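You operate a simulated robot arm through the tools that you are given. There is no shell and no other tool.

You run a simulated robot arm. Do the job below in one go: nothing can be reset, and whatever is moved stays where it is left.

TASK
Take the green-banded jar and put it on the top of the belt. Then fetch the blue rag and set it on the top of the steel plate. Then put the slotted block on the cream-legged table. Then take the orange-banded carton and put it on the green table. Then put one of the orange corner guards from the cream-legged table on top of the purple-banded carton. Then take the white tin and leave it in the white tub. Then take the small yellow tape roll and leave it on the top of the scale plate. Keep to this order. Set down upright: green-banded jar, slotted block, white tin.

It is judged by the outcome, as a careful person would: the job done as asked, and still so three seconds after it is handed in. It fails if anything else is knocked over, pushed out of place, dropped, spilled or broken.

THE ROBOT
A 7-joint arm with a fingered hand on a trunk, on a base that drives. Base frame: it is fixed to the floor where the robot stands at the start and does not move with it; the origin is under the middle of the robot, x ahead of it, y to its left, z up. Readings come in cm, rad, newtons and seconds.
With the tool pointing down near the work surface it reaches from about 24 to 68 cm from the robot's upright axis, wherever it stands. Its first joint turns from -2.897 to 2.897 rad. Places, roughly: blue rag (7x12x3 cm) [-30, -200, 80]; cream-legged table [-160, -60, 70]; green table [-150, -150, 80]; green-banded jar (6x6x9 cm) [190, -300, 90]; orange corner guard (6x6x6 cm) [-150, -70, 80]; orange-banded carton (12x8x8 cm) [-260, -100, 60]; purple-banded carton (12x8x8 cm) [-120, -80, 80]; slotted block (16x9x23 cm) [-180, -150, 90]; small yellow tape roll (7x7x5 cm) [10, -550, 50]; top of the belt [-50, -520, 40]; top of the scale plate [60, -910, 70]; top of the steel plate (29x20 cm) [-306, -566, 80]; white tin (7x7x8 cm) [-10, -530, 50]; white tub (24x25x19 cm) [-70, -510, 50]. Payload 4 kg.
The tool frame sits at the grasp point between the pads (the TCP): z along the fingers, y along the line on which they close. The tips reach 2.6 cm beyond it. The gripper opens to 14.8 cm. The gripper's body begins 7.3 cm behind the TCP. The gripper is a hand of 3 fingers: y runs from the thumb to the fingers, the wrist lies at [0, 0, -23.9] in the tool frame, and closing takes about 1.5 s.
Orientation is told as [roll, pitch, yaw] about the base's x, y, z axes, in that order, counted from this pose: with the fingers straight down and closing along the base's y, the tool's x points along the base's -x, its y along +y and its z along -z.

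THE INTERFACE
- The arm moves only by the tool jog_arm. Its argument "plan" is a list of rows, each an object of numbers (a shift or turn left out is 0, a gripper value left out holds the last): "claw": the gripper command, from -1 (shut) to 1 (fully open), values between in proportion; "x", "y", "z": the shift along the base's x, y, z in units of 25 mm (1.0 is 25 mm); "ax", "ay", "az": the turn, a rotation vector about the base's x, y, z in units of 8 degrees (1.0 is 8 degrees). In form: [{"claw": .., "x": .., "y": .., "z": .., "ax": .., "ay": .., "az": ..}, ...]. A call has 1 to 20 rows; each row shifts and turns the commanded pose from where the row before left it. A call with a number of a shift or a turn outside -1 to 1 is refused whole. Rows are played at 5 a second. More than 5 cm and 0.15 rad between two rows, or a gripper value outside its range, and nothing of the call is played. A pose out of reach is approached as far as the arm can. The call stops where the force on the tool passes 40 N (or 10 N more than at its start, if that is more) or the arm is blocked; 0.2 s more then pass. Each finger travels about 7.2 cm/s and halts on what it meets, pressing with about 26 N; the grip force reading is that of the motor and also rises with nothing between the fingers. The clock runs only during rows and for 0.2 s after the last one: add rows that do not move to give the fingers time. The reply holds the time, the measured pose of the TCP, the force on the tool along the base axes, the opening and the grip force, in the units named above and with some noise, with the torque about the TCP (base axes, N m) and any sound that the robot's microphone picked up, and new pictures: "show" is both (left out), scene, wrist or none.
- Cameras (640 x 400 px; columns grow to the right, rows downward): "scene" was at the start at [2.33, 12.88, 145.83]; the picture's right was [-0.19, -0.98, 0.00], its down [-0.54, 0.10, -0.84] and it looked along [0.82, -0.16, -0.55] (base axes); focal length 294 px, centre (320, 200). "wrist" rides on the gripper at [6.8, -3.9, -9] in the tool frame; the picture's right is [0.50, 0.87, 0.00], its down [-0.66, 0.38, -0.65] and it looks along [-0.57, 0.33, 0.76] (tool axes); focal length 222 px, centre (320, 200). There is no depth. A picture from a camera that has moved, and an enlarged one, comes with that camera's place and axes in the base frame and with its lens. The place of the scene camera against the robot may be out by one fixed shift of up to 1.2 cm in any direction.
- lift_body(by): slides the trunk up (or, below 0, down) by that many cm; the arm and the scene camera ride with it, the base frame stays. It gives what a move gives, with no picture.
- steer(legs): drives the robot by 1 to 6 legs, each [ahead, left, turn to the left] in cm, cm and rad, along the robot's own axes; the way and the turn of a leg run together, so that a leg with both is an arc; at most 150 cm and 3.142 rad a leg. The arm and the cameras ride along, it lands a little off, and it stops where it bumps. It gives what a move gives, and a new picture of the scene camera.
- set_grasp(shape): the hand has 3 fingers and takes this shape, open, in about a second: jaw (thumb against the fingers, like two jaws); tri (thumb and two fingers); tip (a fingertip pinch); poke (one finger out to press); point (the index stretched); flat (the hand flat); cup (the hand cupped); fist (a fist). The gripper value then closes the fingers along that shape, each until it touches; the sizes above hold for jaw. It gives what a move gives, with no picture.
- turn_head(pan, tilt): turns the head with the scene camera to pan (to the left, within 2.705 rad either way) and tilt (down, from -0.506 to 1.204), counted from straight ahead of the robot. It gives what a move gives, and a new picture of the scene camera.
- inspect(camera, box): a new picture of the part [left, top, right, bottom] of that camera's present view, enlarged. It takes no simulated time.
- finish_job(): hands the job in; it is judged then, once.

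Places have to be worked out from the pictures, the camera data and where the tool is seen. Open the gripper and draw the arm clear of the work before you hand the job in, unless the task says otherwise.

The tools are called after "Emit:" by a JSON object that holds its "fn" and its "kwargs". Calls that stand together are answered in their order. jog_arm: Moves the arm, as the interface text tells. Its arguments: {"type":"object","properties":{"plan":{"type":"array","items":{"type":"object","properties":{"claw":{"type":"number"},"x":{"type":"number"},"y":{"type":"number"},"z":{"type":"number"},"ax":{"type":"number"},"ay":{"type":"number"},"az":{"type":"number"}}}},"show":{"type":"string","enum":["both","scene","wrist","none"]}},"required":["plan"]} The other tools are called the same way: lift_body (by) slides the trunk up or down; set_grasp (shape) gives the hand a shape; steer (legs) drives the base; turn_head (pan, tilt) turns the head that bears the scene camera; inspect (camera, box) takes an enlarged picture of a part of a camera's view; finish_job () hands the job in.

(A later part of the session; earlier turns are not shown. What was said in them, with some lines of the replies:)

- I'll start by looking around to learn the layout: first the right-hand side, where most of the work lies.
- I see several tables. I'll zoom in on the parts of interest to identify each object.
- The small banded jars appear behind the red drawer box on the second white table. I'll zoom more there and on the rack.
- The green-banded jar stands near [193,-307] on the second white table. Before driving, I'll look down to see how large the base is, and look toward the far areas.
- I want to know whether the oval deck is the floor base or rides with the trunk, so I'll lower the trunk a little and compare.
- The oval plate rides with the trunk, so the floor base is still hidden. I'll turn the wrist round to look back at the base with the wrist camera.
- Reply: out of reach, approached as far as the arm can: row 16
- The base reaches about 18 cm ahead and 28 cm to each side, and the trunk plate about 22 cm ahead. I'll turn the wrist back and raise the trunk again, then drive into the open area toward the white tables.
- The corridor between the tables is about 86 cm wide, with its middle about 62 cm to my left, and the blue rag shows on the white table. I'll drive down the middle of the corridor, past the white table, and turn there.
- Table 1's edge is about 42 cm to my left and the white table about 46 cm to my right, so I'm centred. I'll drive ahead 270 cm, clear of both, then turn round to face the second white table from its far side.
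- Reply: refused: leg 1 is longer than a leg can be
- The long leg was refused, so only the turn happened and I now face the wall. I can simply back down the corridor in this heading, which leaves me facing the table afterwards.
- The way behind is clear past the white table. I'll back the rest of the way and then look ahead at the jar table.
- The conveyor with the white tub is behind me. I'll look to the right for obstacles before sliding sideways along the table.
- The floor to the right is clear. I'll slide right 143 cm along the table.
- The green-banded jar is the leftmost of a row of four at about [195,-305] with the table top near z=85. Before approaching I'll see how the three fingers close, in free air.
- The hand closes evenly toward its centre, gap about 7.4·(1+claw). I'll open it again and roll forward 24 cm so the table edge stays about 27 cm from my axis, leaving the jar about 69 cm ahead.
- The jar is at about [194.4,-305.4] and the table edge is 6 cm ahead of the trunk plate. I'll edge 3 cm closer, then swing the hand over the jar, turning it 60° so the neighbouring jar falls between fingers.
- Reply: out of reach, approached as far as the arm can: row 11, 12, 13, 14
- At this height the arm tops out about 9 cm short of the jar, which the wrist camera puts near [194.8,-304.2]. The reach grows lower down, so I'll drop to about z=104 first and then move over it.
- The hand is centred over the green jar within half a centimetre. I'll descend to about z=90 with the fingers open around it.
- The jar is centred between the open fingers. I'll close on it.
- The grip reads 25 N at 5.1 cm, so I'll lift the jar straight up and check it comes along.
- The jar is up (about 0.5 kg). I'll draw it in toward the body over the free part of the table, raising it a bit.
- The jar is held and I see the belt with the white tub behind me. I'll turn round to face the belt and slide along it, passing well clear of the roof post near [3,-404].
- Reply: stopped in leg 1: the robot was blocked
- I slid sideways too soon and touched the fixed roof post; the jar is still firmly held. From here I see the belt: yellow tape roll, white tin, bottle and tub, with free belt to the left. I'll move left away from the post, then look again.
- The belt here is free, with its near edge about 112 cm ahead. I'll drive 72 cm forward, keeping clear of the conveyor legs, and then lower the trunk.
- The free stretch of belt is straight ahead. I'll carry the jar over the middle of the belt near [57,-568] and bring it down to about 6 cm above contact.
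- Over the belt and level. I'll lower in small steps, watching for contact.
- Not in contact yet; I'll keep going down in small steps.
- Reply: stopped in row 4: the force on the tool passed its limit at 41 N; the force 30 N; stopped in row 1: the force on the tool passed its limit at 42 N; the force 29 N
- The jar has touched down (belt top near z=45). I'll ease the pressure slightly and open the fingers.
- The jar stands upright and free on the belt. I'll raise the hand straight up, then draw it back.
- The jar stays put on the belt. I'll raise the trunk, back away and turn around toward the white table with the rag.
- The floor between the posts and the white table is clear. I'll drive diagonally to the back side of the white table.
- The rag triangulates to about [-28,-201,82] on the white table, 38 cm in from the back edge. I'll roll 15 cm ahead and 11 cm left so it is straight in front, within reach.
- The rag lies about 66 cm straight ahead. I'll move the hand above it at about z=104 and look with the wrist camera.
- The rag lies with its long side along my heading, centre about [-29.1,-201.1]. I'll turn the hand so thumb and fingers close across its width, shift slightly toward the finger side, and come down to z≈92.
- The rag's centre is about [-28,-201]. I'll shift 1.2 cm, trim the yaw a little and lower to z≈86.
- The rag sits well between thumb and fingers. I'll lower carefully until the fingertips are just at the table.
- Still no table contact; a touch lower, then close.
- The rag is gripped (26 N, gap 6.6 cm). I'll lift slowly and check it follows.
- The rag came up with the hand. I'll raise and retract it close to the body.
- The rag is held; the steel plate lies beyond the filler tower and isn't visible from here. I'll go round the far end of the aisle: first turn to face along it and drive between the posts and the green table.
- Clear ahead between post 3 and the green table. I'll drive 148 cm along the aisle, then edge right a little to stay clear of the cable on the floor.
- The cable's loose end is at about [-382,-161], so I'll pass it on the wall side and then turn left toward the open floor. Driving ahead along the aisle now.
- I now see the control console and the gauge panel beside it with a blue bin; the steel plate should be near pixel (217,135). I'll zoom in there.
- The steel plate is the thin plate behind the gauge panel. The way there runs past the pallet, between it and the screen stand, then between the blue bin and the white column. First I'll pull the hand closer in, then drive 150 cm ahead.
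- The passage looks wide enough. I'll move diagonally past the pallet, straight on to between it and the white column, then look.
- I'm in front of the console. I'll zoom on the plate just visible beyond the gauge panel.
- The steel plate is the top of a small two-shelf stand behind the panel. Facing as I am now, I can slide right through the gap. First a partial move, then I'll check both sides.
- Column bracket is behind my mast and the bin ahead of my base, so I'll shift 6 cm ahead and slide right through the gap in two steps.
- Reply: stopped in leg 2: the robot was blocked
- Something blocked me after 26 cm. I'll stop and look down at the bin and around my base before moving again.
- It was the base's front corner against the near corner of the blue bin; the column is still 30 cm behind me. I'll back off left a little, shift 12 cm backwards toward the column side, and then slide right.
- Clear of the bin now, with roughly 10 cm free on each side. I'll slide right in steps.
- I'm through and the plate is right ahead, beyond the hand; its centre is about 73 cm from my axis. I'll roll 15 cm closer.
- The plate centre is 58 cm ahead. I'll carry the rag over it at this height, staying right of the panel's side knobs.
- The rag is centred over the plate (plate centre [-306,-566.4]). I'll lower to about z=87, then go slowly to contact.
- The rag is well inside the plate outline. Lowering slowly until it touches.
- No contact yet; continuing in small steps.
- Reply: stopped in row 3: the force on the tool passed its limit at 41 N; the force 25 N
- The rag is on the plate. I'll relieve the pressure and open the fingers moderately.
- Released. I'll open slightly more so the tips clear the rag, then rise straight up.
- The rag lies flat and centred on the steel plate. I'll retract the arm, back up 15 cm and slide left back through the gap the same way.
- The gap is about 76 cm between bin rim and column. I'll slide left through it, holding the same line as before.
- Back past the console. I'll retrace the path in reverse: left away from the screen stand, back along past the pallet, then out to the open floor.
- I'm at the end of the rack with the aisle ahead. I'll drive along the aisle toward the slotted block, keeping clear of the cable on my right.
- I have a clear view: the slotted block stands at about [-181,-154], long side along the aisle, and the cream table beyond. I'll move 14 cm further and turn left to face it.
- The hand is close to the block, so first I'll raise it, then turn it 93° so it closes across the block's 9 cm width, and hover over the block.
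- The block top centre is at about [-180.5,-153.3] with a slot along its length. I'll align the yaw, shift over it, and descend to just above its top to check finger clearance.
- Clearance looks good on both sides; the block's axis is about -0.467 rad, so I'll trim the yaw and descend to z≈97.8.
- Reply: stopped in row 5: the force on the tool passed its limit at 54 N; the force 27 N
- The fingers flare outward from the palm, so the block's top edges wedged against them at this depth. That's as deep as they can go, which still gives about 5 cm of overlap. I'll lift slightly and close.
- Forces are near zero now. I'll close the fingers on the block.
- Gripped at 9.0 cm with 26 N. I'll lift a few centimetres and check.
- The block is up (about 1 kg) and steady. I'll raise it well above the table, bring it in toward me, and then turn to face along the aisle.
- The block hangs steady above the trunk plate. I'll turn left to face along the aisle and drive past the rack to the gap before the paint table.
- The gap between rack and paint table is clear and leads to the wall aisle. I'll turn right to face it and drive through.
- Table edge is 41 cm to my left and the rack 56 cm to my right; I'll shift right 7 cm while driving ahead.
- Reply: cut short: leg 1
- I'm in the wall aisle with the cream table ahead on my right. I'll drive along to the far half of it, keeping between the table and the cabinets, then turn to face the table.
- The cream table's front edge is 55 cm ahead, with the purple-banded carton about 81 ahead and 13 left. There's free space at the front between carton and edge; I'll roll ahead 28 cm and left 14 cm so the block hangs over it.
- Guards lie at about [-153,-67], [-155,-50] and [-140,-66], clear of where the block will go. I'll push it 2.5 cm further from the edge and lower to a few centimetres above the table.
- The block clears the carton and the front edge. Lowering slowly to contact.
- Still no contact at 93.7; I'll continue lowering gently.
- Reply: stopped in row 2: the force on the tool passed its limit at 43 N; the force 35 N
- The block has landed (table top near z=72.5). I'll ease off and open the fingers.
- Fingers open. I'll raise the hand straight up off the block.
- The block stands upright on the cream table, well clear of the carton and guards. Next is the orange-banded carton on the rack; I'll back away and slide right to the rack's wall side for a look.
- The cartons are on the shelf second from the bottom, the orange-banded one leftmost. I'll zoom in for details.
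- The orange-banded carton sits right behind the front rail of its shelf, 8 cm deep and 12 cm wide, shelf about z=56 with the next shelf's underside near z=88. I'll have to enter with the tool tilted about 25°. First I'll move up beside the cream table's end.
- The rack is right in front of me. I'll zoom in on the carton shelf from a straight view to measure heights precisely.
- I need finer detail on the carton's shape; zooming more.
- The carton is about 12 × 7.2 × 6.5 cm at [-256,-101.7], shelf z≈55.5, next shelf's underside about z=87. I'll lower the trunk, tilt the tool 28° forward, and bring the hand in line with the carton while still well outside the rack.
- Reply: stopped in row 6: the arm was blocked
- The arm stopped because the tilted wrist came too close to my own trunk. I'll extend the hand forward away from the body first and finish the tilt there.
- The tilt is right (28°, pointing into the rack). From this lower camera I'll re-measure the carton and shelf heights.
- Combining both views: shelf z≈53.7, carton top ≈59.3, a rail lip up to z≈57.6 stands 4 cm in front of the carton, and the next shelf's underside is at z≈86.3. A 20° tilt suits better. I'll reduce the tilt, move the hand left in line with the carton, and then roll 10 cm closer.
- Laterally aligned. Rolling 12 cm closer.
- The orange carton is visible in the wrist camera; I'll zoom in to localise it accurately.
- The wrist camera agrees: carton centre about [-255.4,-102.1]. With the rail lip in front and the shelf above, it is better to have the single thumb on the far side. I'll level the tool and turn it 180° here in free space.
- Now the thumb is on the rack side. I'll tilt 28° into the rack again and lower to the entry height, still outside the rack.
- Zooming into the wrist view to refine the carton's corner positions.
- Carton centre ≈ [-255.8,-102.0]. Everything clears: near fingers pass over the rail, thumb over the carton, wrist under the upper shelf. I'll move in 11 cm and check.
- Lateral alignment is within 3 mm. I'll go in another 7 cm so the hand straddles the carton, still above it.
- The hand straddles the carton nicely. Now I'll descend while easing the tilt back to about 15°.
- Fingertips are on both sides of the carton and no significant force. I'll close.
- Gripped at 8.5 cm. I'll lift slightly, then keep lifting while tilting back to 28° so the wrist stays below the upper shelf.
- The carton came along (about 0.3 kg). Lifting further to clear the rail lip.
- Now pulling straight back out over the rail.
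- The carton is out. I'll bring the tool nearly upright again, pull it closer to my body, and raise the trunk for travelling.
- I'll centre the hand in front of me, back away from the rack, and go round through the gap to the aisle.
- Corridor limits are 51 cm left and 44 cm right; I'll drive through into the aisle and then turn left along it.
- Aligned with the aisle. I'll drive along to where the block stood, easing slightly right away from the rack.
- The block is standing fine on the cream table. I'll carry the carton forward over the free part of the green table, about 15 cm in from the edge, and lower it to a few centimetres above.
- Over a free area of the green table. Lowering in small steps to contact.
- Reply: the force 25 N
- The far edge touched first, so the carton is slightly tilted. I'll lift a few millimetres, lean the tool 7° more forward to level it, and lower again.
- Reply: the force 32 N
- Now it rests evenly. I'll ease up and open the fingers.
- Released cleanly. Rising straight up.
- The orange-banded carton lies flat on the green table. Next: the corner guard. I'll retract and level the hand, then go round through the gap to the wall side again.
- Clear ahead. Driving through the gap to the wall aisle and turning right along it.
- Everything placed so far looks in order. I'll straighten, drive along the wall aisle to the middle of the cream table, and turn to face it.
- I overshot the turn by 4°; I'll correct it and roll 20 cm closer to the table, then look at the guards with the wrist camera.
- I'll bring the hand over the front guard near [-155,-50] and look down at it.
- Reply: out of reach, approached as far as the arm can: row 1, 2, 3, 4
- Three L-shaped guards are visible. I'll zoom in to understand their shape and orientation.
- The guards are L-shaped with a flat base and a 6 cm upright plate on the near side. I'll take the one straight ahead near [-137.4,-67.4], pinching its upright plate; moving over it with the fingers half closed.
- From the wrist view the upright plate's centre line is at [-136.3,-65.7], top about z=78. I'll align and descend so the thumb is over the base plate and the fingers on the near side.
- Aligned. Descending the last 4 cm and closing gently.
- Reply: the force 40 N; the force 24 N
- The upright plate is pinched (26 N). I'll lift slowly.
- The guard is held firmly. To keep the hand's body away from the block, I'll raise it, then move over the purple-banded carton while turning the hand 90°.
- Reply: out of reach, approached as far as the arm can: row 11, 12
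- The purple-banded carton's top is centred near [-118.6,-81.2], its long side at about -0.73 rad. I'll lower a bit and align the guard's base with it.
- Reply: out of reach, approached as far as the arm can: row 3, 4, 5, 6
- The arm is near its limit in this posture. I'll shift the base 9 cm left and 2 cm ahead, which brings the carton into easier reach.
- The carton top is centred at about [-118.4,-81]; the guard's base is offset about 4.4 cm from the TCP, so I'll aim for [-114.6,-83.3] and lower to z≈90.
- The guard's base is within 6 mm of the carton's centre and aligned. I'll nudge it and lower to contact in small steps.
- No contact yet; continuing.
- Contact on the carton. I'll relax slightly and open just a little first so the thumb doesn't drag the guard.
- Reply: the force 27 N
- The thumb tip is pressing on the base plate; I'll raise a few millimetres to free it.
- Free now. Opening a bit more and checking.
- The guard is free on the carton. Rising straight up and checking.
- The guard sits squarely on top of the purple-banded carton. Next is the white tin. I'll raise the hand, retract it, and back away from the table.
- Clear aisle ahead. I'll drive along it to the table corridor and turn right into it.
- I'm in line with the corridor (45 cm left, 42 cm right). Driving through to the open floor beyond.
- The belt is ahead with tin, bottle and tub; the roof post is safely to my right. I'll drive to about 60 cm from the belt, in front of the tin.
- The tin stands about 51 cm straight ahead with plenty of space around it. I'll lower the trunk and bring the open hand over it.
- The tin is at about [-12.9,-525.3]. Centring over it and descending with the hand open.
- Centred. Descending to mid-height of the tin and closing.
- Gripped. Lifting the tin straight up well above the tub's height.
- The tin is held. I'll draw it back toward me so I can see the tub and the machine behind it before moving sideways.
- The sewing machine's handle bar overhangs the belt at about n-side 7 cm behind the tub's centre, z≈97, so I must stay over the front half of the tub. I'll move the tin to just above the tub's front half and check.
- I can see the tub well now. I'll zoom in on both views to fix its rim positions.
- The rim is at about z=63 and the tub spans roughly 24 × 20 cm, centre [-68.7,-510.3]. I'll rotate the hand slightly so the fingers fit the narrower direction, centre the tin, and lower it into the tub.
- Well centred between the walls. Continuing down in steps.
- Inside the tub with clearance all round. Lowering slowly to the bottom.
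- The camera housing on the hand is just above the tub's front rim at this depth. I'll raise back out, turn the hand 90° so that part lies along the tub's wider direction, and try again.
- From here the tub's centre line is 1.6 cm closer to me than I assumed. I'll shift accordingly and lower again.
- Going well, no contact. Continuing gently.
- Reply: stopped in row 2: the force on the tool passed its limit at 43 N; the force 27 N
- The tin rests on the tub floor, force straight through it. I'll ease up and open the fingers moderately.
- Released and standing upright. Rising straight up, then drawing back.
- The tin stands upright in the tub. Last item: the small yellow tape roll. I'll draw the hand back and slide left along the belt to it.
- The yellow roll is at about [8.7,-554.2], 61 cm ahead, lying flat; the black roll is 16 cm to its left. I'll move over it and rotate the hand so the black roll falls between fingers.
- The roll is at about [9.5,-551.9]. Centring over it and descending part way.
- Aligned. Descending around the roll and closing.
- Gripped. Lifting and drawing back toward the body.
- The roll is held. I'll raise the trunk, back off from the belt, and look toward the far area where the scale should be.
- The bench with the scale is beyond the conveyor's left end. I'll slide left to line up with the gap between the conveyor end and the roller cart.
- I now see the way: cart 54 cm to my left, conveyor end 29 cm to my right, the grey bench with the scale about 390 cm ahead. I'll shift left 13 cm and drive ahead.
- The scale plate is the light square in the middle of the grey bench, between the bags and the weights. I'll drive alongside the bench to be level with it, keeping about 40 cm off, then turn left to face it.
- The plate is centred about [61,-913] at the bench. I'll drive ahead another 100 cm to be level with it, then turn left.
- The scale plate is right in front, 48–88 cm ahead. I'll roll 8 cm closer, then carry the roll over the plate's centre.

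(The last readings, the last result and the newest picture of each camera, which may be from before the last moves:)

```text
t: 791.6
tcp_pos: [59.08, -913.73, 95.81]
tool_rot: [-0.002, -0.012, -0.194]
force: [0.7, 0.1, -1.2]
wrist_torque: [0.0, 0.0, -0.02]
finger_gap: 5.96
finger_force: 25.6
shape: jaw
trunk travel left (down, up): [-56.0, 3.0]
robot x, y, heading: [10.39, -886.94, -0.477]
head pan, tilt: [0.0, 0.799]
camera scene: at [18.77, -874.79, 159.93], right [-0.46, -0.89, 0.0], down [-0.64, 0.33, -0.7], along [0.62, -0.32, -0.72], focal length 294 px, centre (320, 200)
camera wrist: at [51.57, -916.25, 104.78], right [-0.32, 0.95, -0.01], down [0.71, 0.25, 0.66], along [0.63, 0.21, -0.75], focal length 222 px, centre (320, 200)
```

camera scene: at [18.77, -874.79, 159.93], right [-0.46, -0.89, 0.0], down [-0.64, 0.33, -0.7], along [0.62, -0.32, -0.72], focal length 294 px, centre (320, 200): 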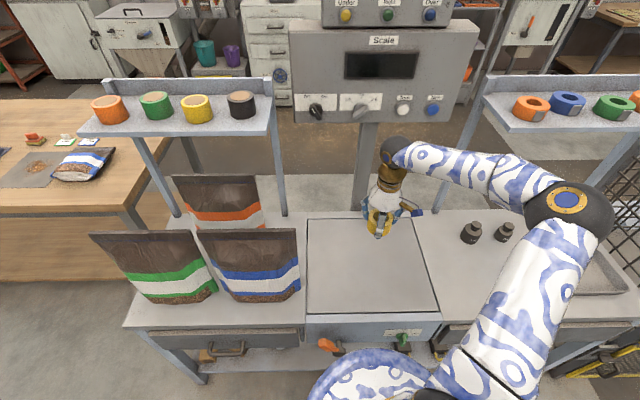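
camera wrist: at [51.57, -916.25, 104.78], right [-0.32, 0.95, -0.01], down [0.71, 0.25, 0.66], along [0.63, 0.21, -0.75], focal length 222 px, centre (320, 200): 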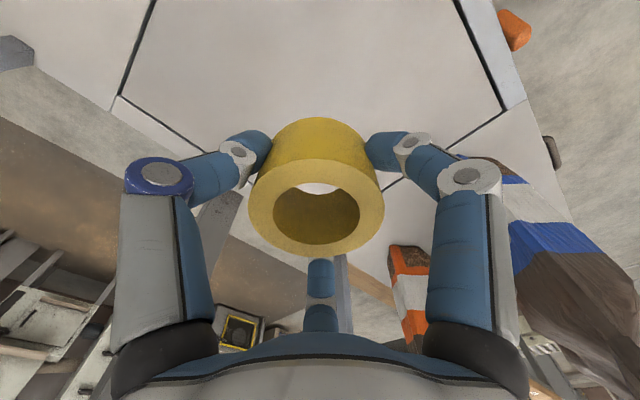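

The roll is centred over the plate. Lowering to a few centimetres above, then slowly.

Emit:
{"fn": "jog_arm", "kwargs": {"plan": [{"z": -1}, {"z": -1}, {"z": -1}, {"z": -1}, {"z": -1}, {"z": -0.8}, {"z": -0.6}, {}], "show": "both"}}

```text
t: 793.4
tcp_pos: [59.24, -913.71, 79.86]
tool_rot: [-0.001, -0.012, -0.194]
force: [0.0, 0.1, -0.7]
wrist_torque: [-0.02, -0.01, -0.01]
finger_gap: 5.96
finger_force: 25.4
shape: jaw
trunk travel left (down, up): [-56.0, 3.0]
robot x, y, heading: [10.74, -886.72, -0.471]
head pan, tilt: [0.0, 0.799]
camera scene: at [18.77, -874.79, 159.93], right [-0.46, -0.89, 0.0], down [-0.64, 0.33, -0.7], along [0.62, -0.32, -0.72], focal length 294 px, centre (320, 200)
camera wrist: at [51.69, -916.21, 88.88], right [-0.32, 0.95, -0.01], down [0.71, 0.25, 0.66], along [0.63, 0.21, -0.75], focal length 222 px, centre (320, 200)
```

scene: 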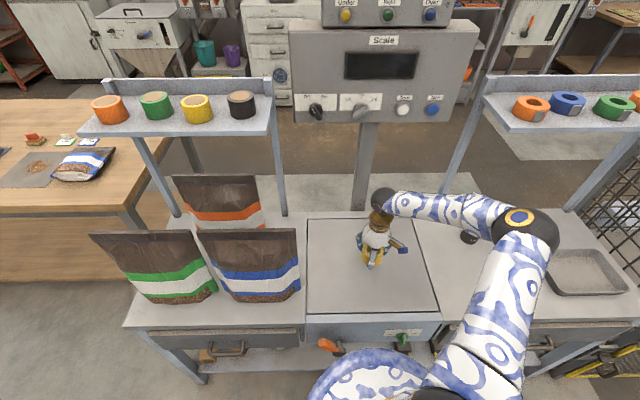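
wrist: 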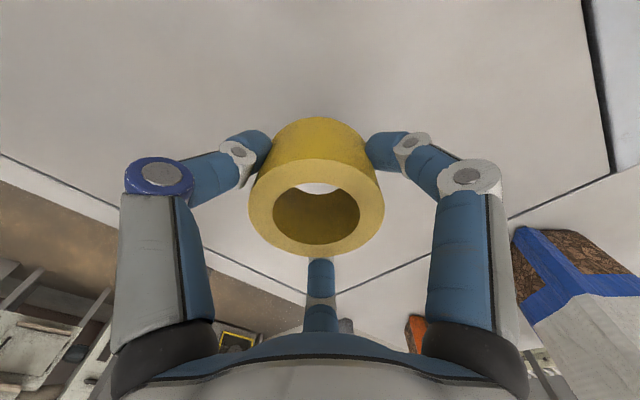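

Well inside the plate. Slow descent to contact.

Emit:
{"fn": "jog_arm", "kwargs": {"plan": [{"z": -0.4}, {"z": -0.4}, {"z": -0.3}, {}], "show": "none"}}

Emit:
{"fn": "jog_arm", "kwargs": {"plan": [{"z": -0.15}, {"z": -0.15}, {"z": -0.15}, {}], "show": "none"}}

Emit:
{"fn": "jog_arm", "kwargs": {"plan": [{"z": -0.12}, {"z": -0.12}, {"z": -0.12}, {}], "show": "wrist"}}

```text
t: 794.4
tcp_pos: [59.18, -913.67, 77.06]
tool_rot: [-0.001, -0.012, -0.194]
force: [0.1, -0.2, -1.3]
wrist_torque: [0.02, 0.0, -0.02]
finger_gap: 5.96
finger_force: 26.2
shape: jaw
trunk travel left (down, up): [-56.0, 3.0]
robot x, y, heading: [10.5, -886.76, -0.474]
head pan, tilt: [0.0, 0.799]
```

```text
t: 795.4
tcp_pos: [59.13, -913.88, 76.07]
tool_rot: [-0.001, -0.011, -0.194]
force: [-0.4, -0.4, -0.8]
wrist_torque: [-0.01, -0.02, 0.0]
finger_gap: 5.95
finger_force: 25.9
shape: jaw
trunk travel left (down, up): [-56.0, 3.0]
robot x, y, heading: [10.37, -886.8, -0.472]
head pan, tilt: [0.0, 0.799]
```

```text
t: 796.4
tcp_pos: [58.97, -913.74, 75.3]
tool_rot: [-0.002, -0.014, -0.194]
force: [0.4, -0.9, 5.3]
wrist_torque: [-0.1, 0.04, 0.05]
finger_gap: 5.97
finger_force: 26.0
shape: jaw
trunk travel left (down, up): [-56.0, 3.0]
robot x, y, heading: [10.47, -887.13, -0.465]
head pan, tilt: [0.0, 0.799]
camera wrist: at [51.53, -916.22, 84.23], right [-0.32, 0.95, -0.01], down [0.71, 0.25, 0.66], along [0.63, 0.21, -0.75], focal length 222 px, centre (320, 200)
```

wrist: 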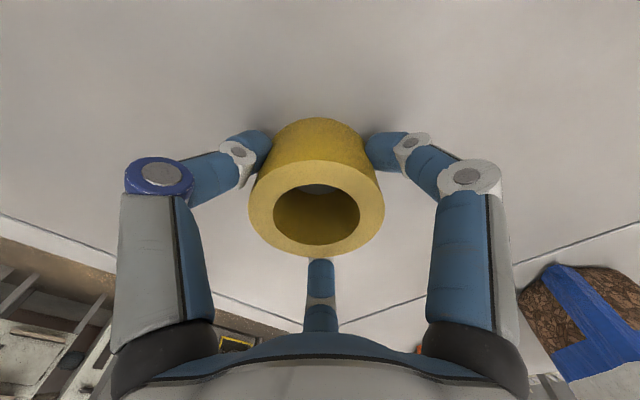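

Light contact reached. I'll press a hair, then open the fingers.

Emit:
{"fn": "jog_arm", "kwargs": {"plan": [{"z": -0.05}, {}, {"claw": 0.1}, {}, {}, {"claw": 0.6}, {}, {}, {}], "show": "wrist"}}

```text
t: 798.4
tcp_pos: [58.99, -913.66, 75.07]
tool_rot: [-0.003, -0.013, -0.193]
force: [-0.8, -0.4, 0.5]
wrist_torque: [0.03, 0.02, 0.01]
finger_gap: 11.82
finger_force: 0.1
shape: jaw
trunk travel left (down, up): [-56.0, 3.0]
robot x, y, heading: [10.16, -886.81, -0.474]
head pan, tilt: [0.0, 0.799]
camera wrist: at [51.56, -916.2, 84.06], right [-0.32, 0.95, -0.01], down [0.71, 0.25, 0.66], along [0.63, 0.21, -0.75], focal length 222 px, centre (320, 200)
```

wrist: 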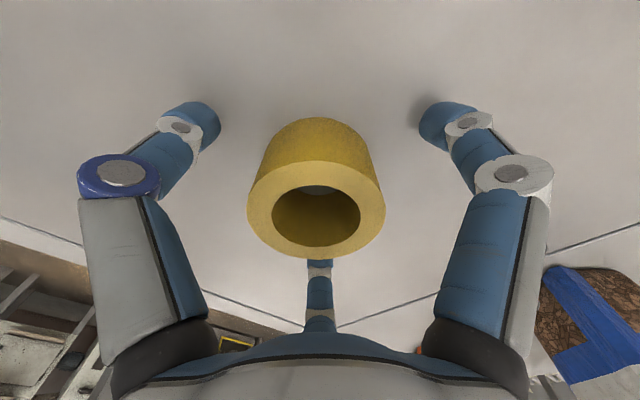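

Released and lying flat on the plate. Rising straight up and drawing the arm back.

Emit:
{"fn": "jog_arm", "kwargs": {"plan": [{"z": 0.4}, {"z": 0.8}, {"z": 1}, {"z": 1}, {"z": 1}, {"z": 1}, {"z": 1}, {"z": 1}, {"z": 1}, {"z": 1}, {"z": 1}, {"x": -0.85, "y": 0.42}, {"x": -0.85, "y": 0.42}, {"x": -0.85, "y": 0.42}, {"x": -0.85, "y": 0.42}, {"x": -0.85, "y": 0.42}, {"x": -0.85, "y": 0.42}, {}], "show": "both"}}

Emit:
{"fn": "steer", "kwargs": {"legs": [[-35, 0, 0]]}}

Emit:
{"fn": "turn_head", "kwargs": {"pan": 0.1, "tilt": 0.65}}

```text
t: 802.2
tcp_pos: [46.26, -907.51, 100.54]
tool_rot: [-0.002, -0.013, -0.193]
force: [-0.1, -0.5, 0.4]
wrist_torque: [0.01, -0.02, 0.0]
finger_gap: 11.81
finger_force: 0.1
shape: jaw
trunk travel left (down, up): [-56.0, 3.0]
robot x, y, heading: [10.65, -886.64, -0.477]
head pan, tilt: [0.0, 0.799]
camera scene: at [18.74, -874.77, 159.93], right [-0.46, -0.89, 0.0], down [-0.64, 0.33, -0.7], along [0.62, -0.32, -0.72], focal length 294 px, centre (320, 200)
camera wrist: at [38.78, -909.97, 109.48], right [-0.32, 0.95, -0.01], down [0.71, 0.25, 0.66], along [0.63, 0.21, -0.75], focal length 222 px, centre (320, 200)
```

scene: 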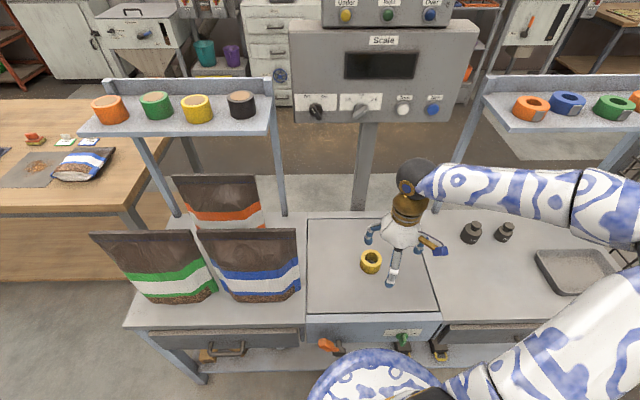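
wrist: 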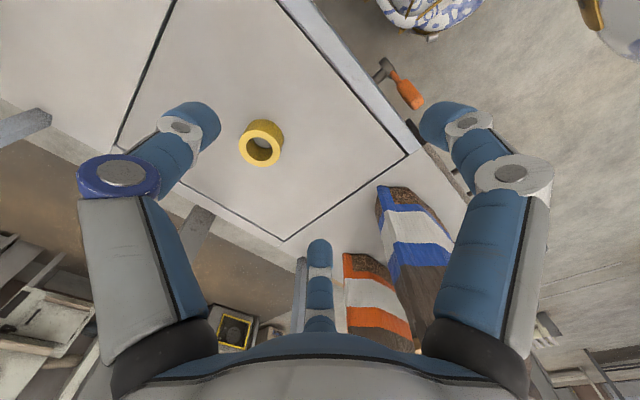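

```text
t: 804.5
tcp_pos: [14.01, -890.83, 100.65]
tool_rot: [-0.002, -0.011, -0.186]
force: [-0.3, -0.5, -0.6]
wrist_torque: [0.0, 0.01, 0.0]
finger_gap: 11.79
finger_force: 0.1
shape: jaw
trunk travel left (down, up): [-56.0, 3.0]
robot x, y, heading: [-21.36, -870.36, -0.463]
head pan, tilt: [0.0, 0.799]
camera scene: at [-13.7, -858.3, 159.94], right [-0.45, -0.89, 0.0], down [-0.64, 0.32, -0.7], along [0.62, -0.31, -0.72], focal length 294 px, centre (320, 200)
```

scene: 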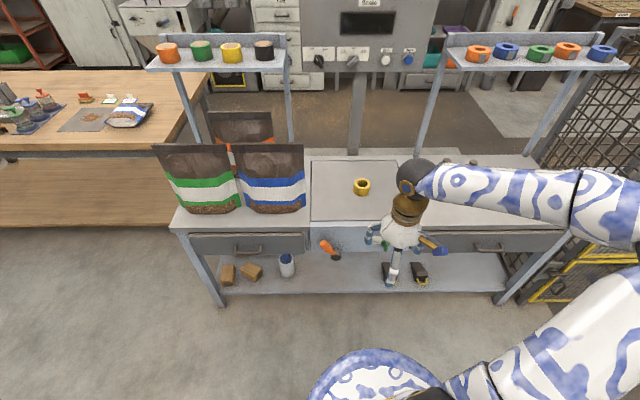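

```text
t: 805.2
tcp_pos: [14.16, -890.8, 100.39]
tool_rot: [-0.001, -0.011, -0.186]
force: [0.1, -0.8, -0.4]
wrist_torque: [0.0, 0.0, -0.04]
finger_gap: 11.81
finger_force: 0.0
shape: jaw
trunk travel left (down, up): [-56.0, 3.0]
robot x, y, heading: [-21.77, -870.41, -0.462]
head pan, tilt: [0.099, 0.649]
camera scene: at [-12.77, -857.81, 161.19], right [-0.36, -0.93, 0.0], down [-0.56, 0.22, -0.8], along [0.74, -0.29, -0.6], focal length 294 px, centre (320, 200)
```

scene: 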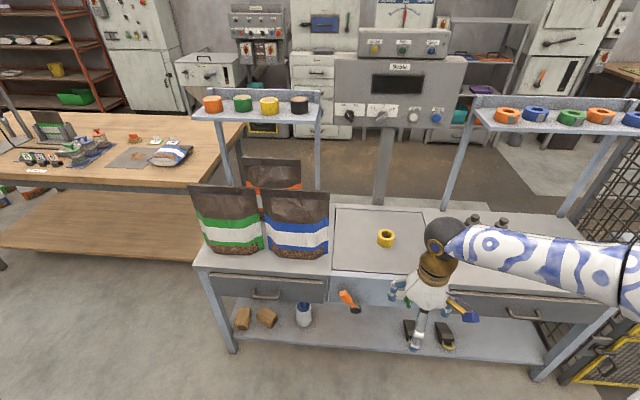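

The yellow roll lies in the middle of the scale plate. All seven items are placed in the asked order, the gripper is open and the arm is clear, so I'm handing the job in.

Emit:
{"fn": "finish_job", "kwargs": {}}

```text
The job is handed in.
```

I handed the job in with all seven items placed in the order you gave; each looked right on camera just after I set it down. The verdict hasn't come back.

| Item | Where it ended up |
|---|---|
| Green-banded jar | Upright on the belt, left of the black roll |
| Blue rag | Flat, centred on the steel plate |
| Slotted block | Upright at the front of the cream-legged table |
| Orange-banded carton | Flat on the green table, where the block had been |
| Orange corner guard | On top of the purple-banded carton, roughly centred |
| White tin | Upright on the floor of the white tub |
| Small yellow tape roll | Flat, in the middle of the scale plate |

**Bumps:** The base touched two things while driving, and it stopped on contact both times:
- **Roof post:** it brushed a post near the belt. Nothing around it moved.
- **Blue bin:** it nudged the corner of the bin by the control console. The bin looked unmoved afterwards, though I couldn't rule out a shift of a few millimetres.

The gripper is open, and the arm and robot are clear of the bench.
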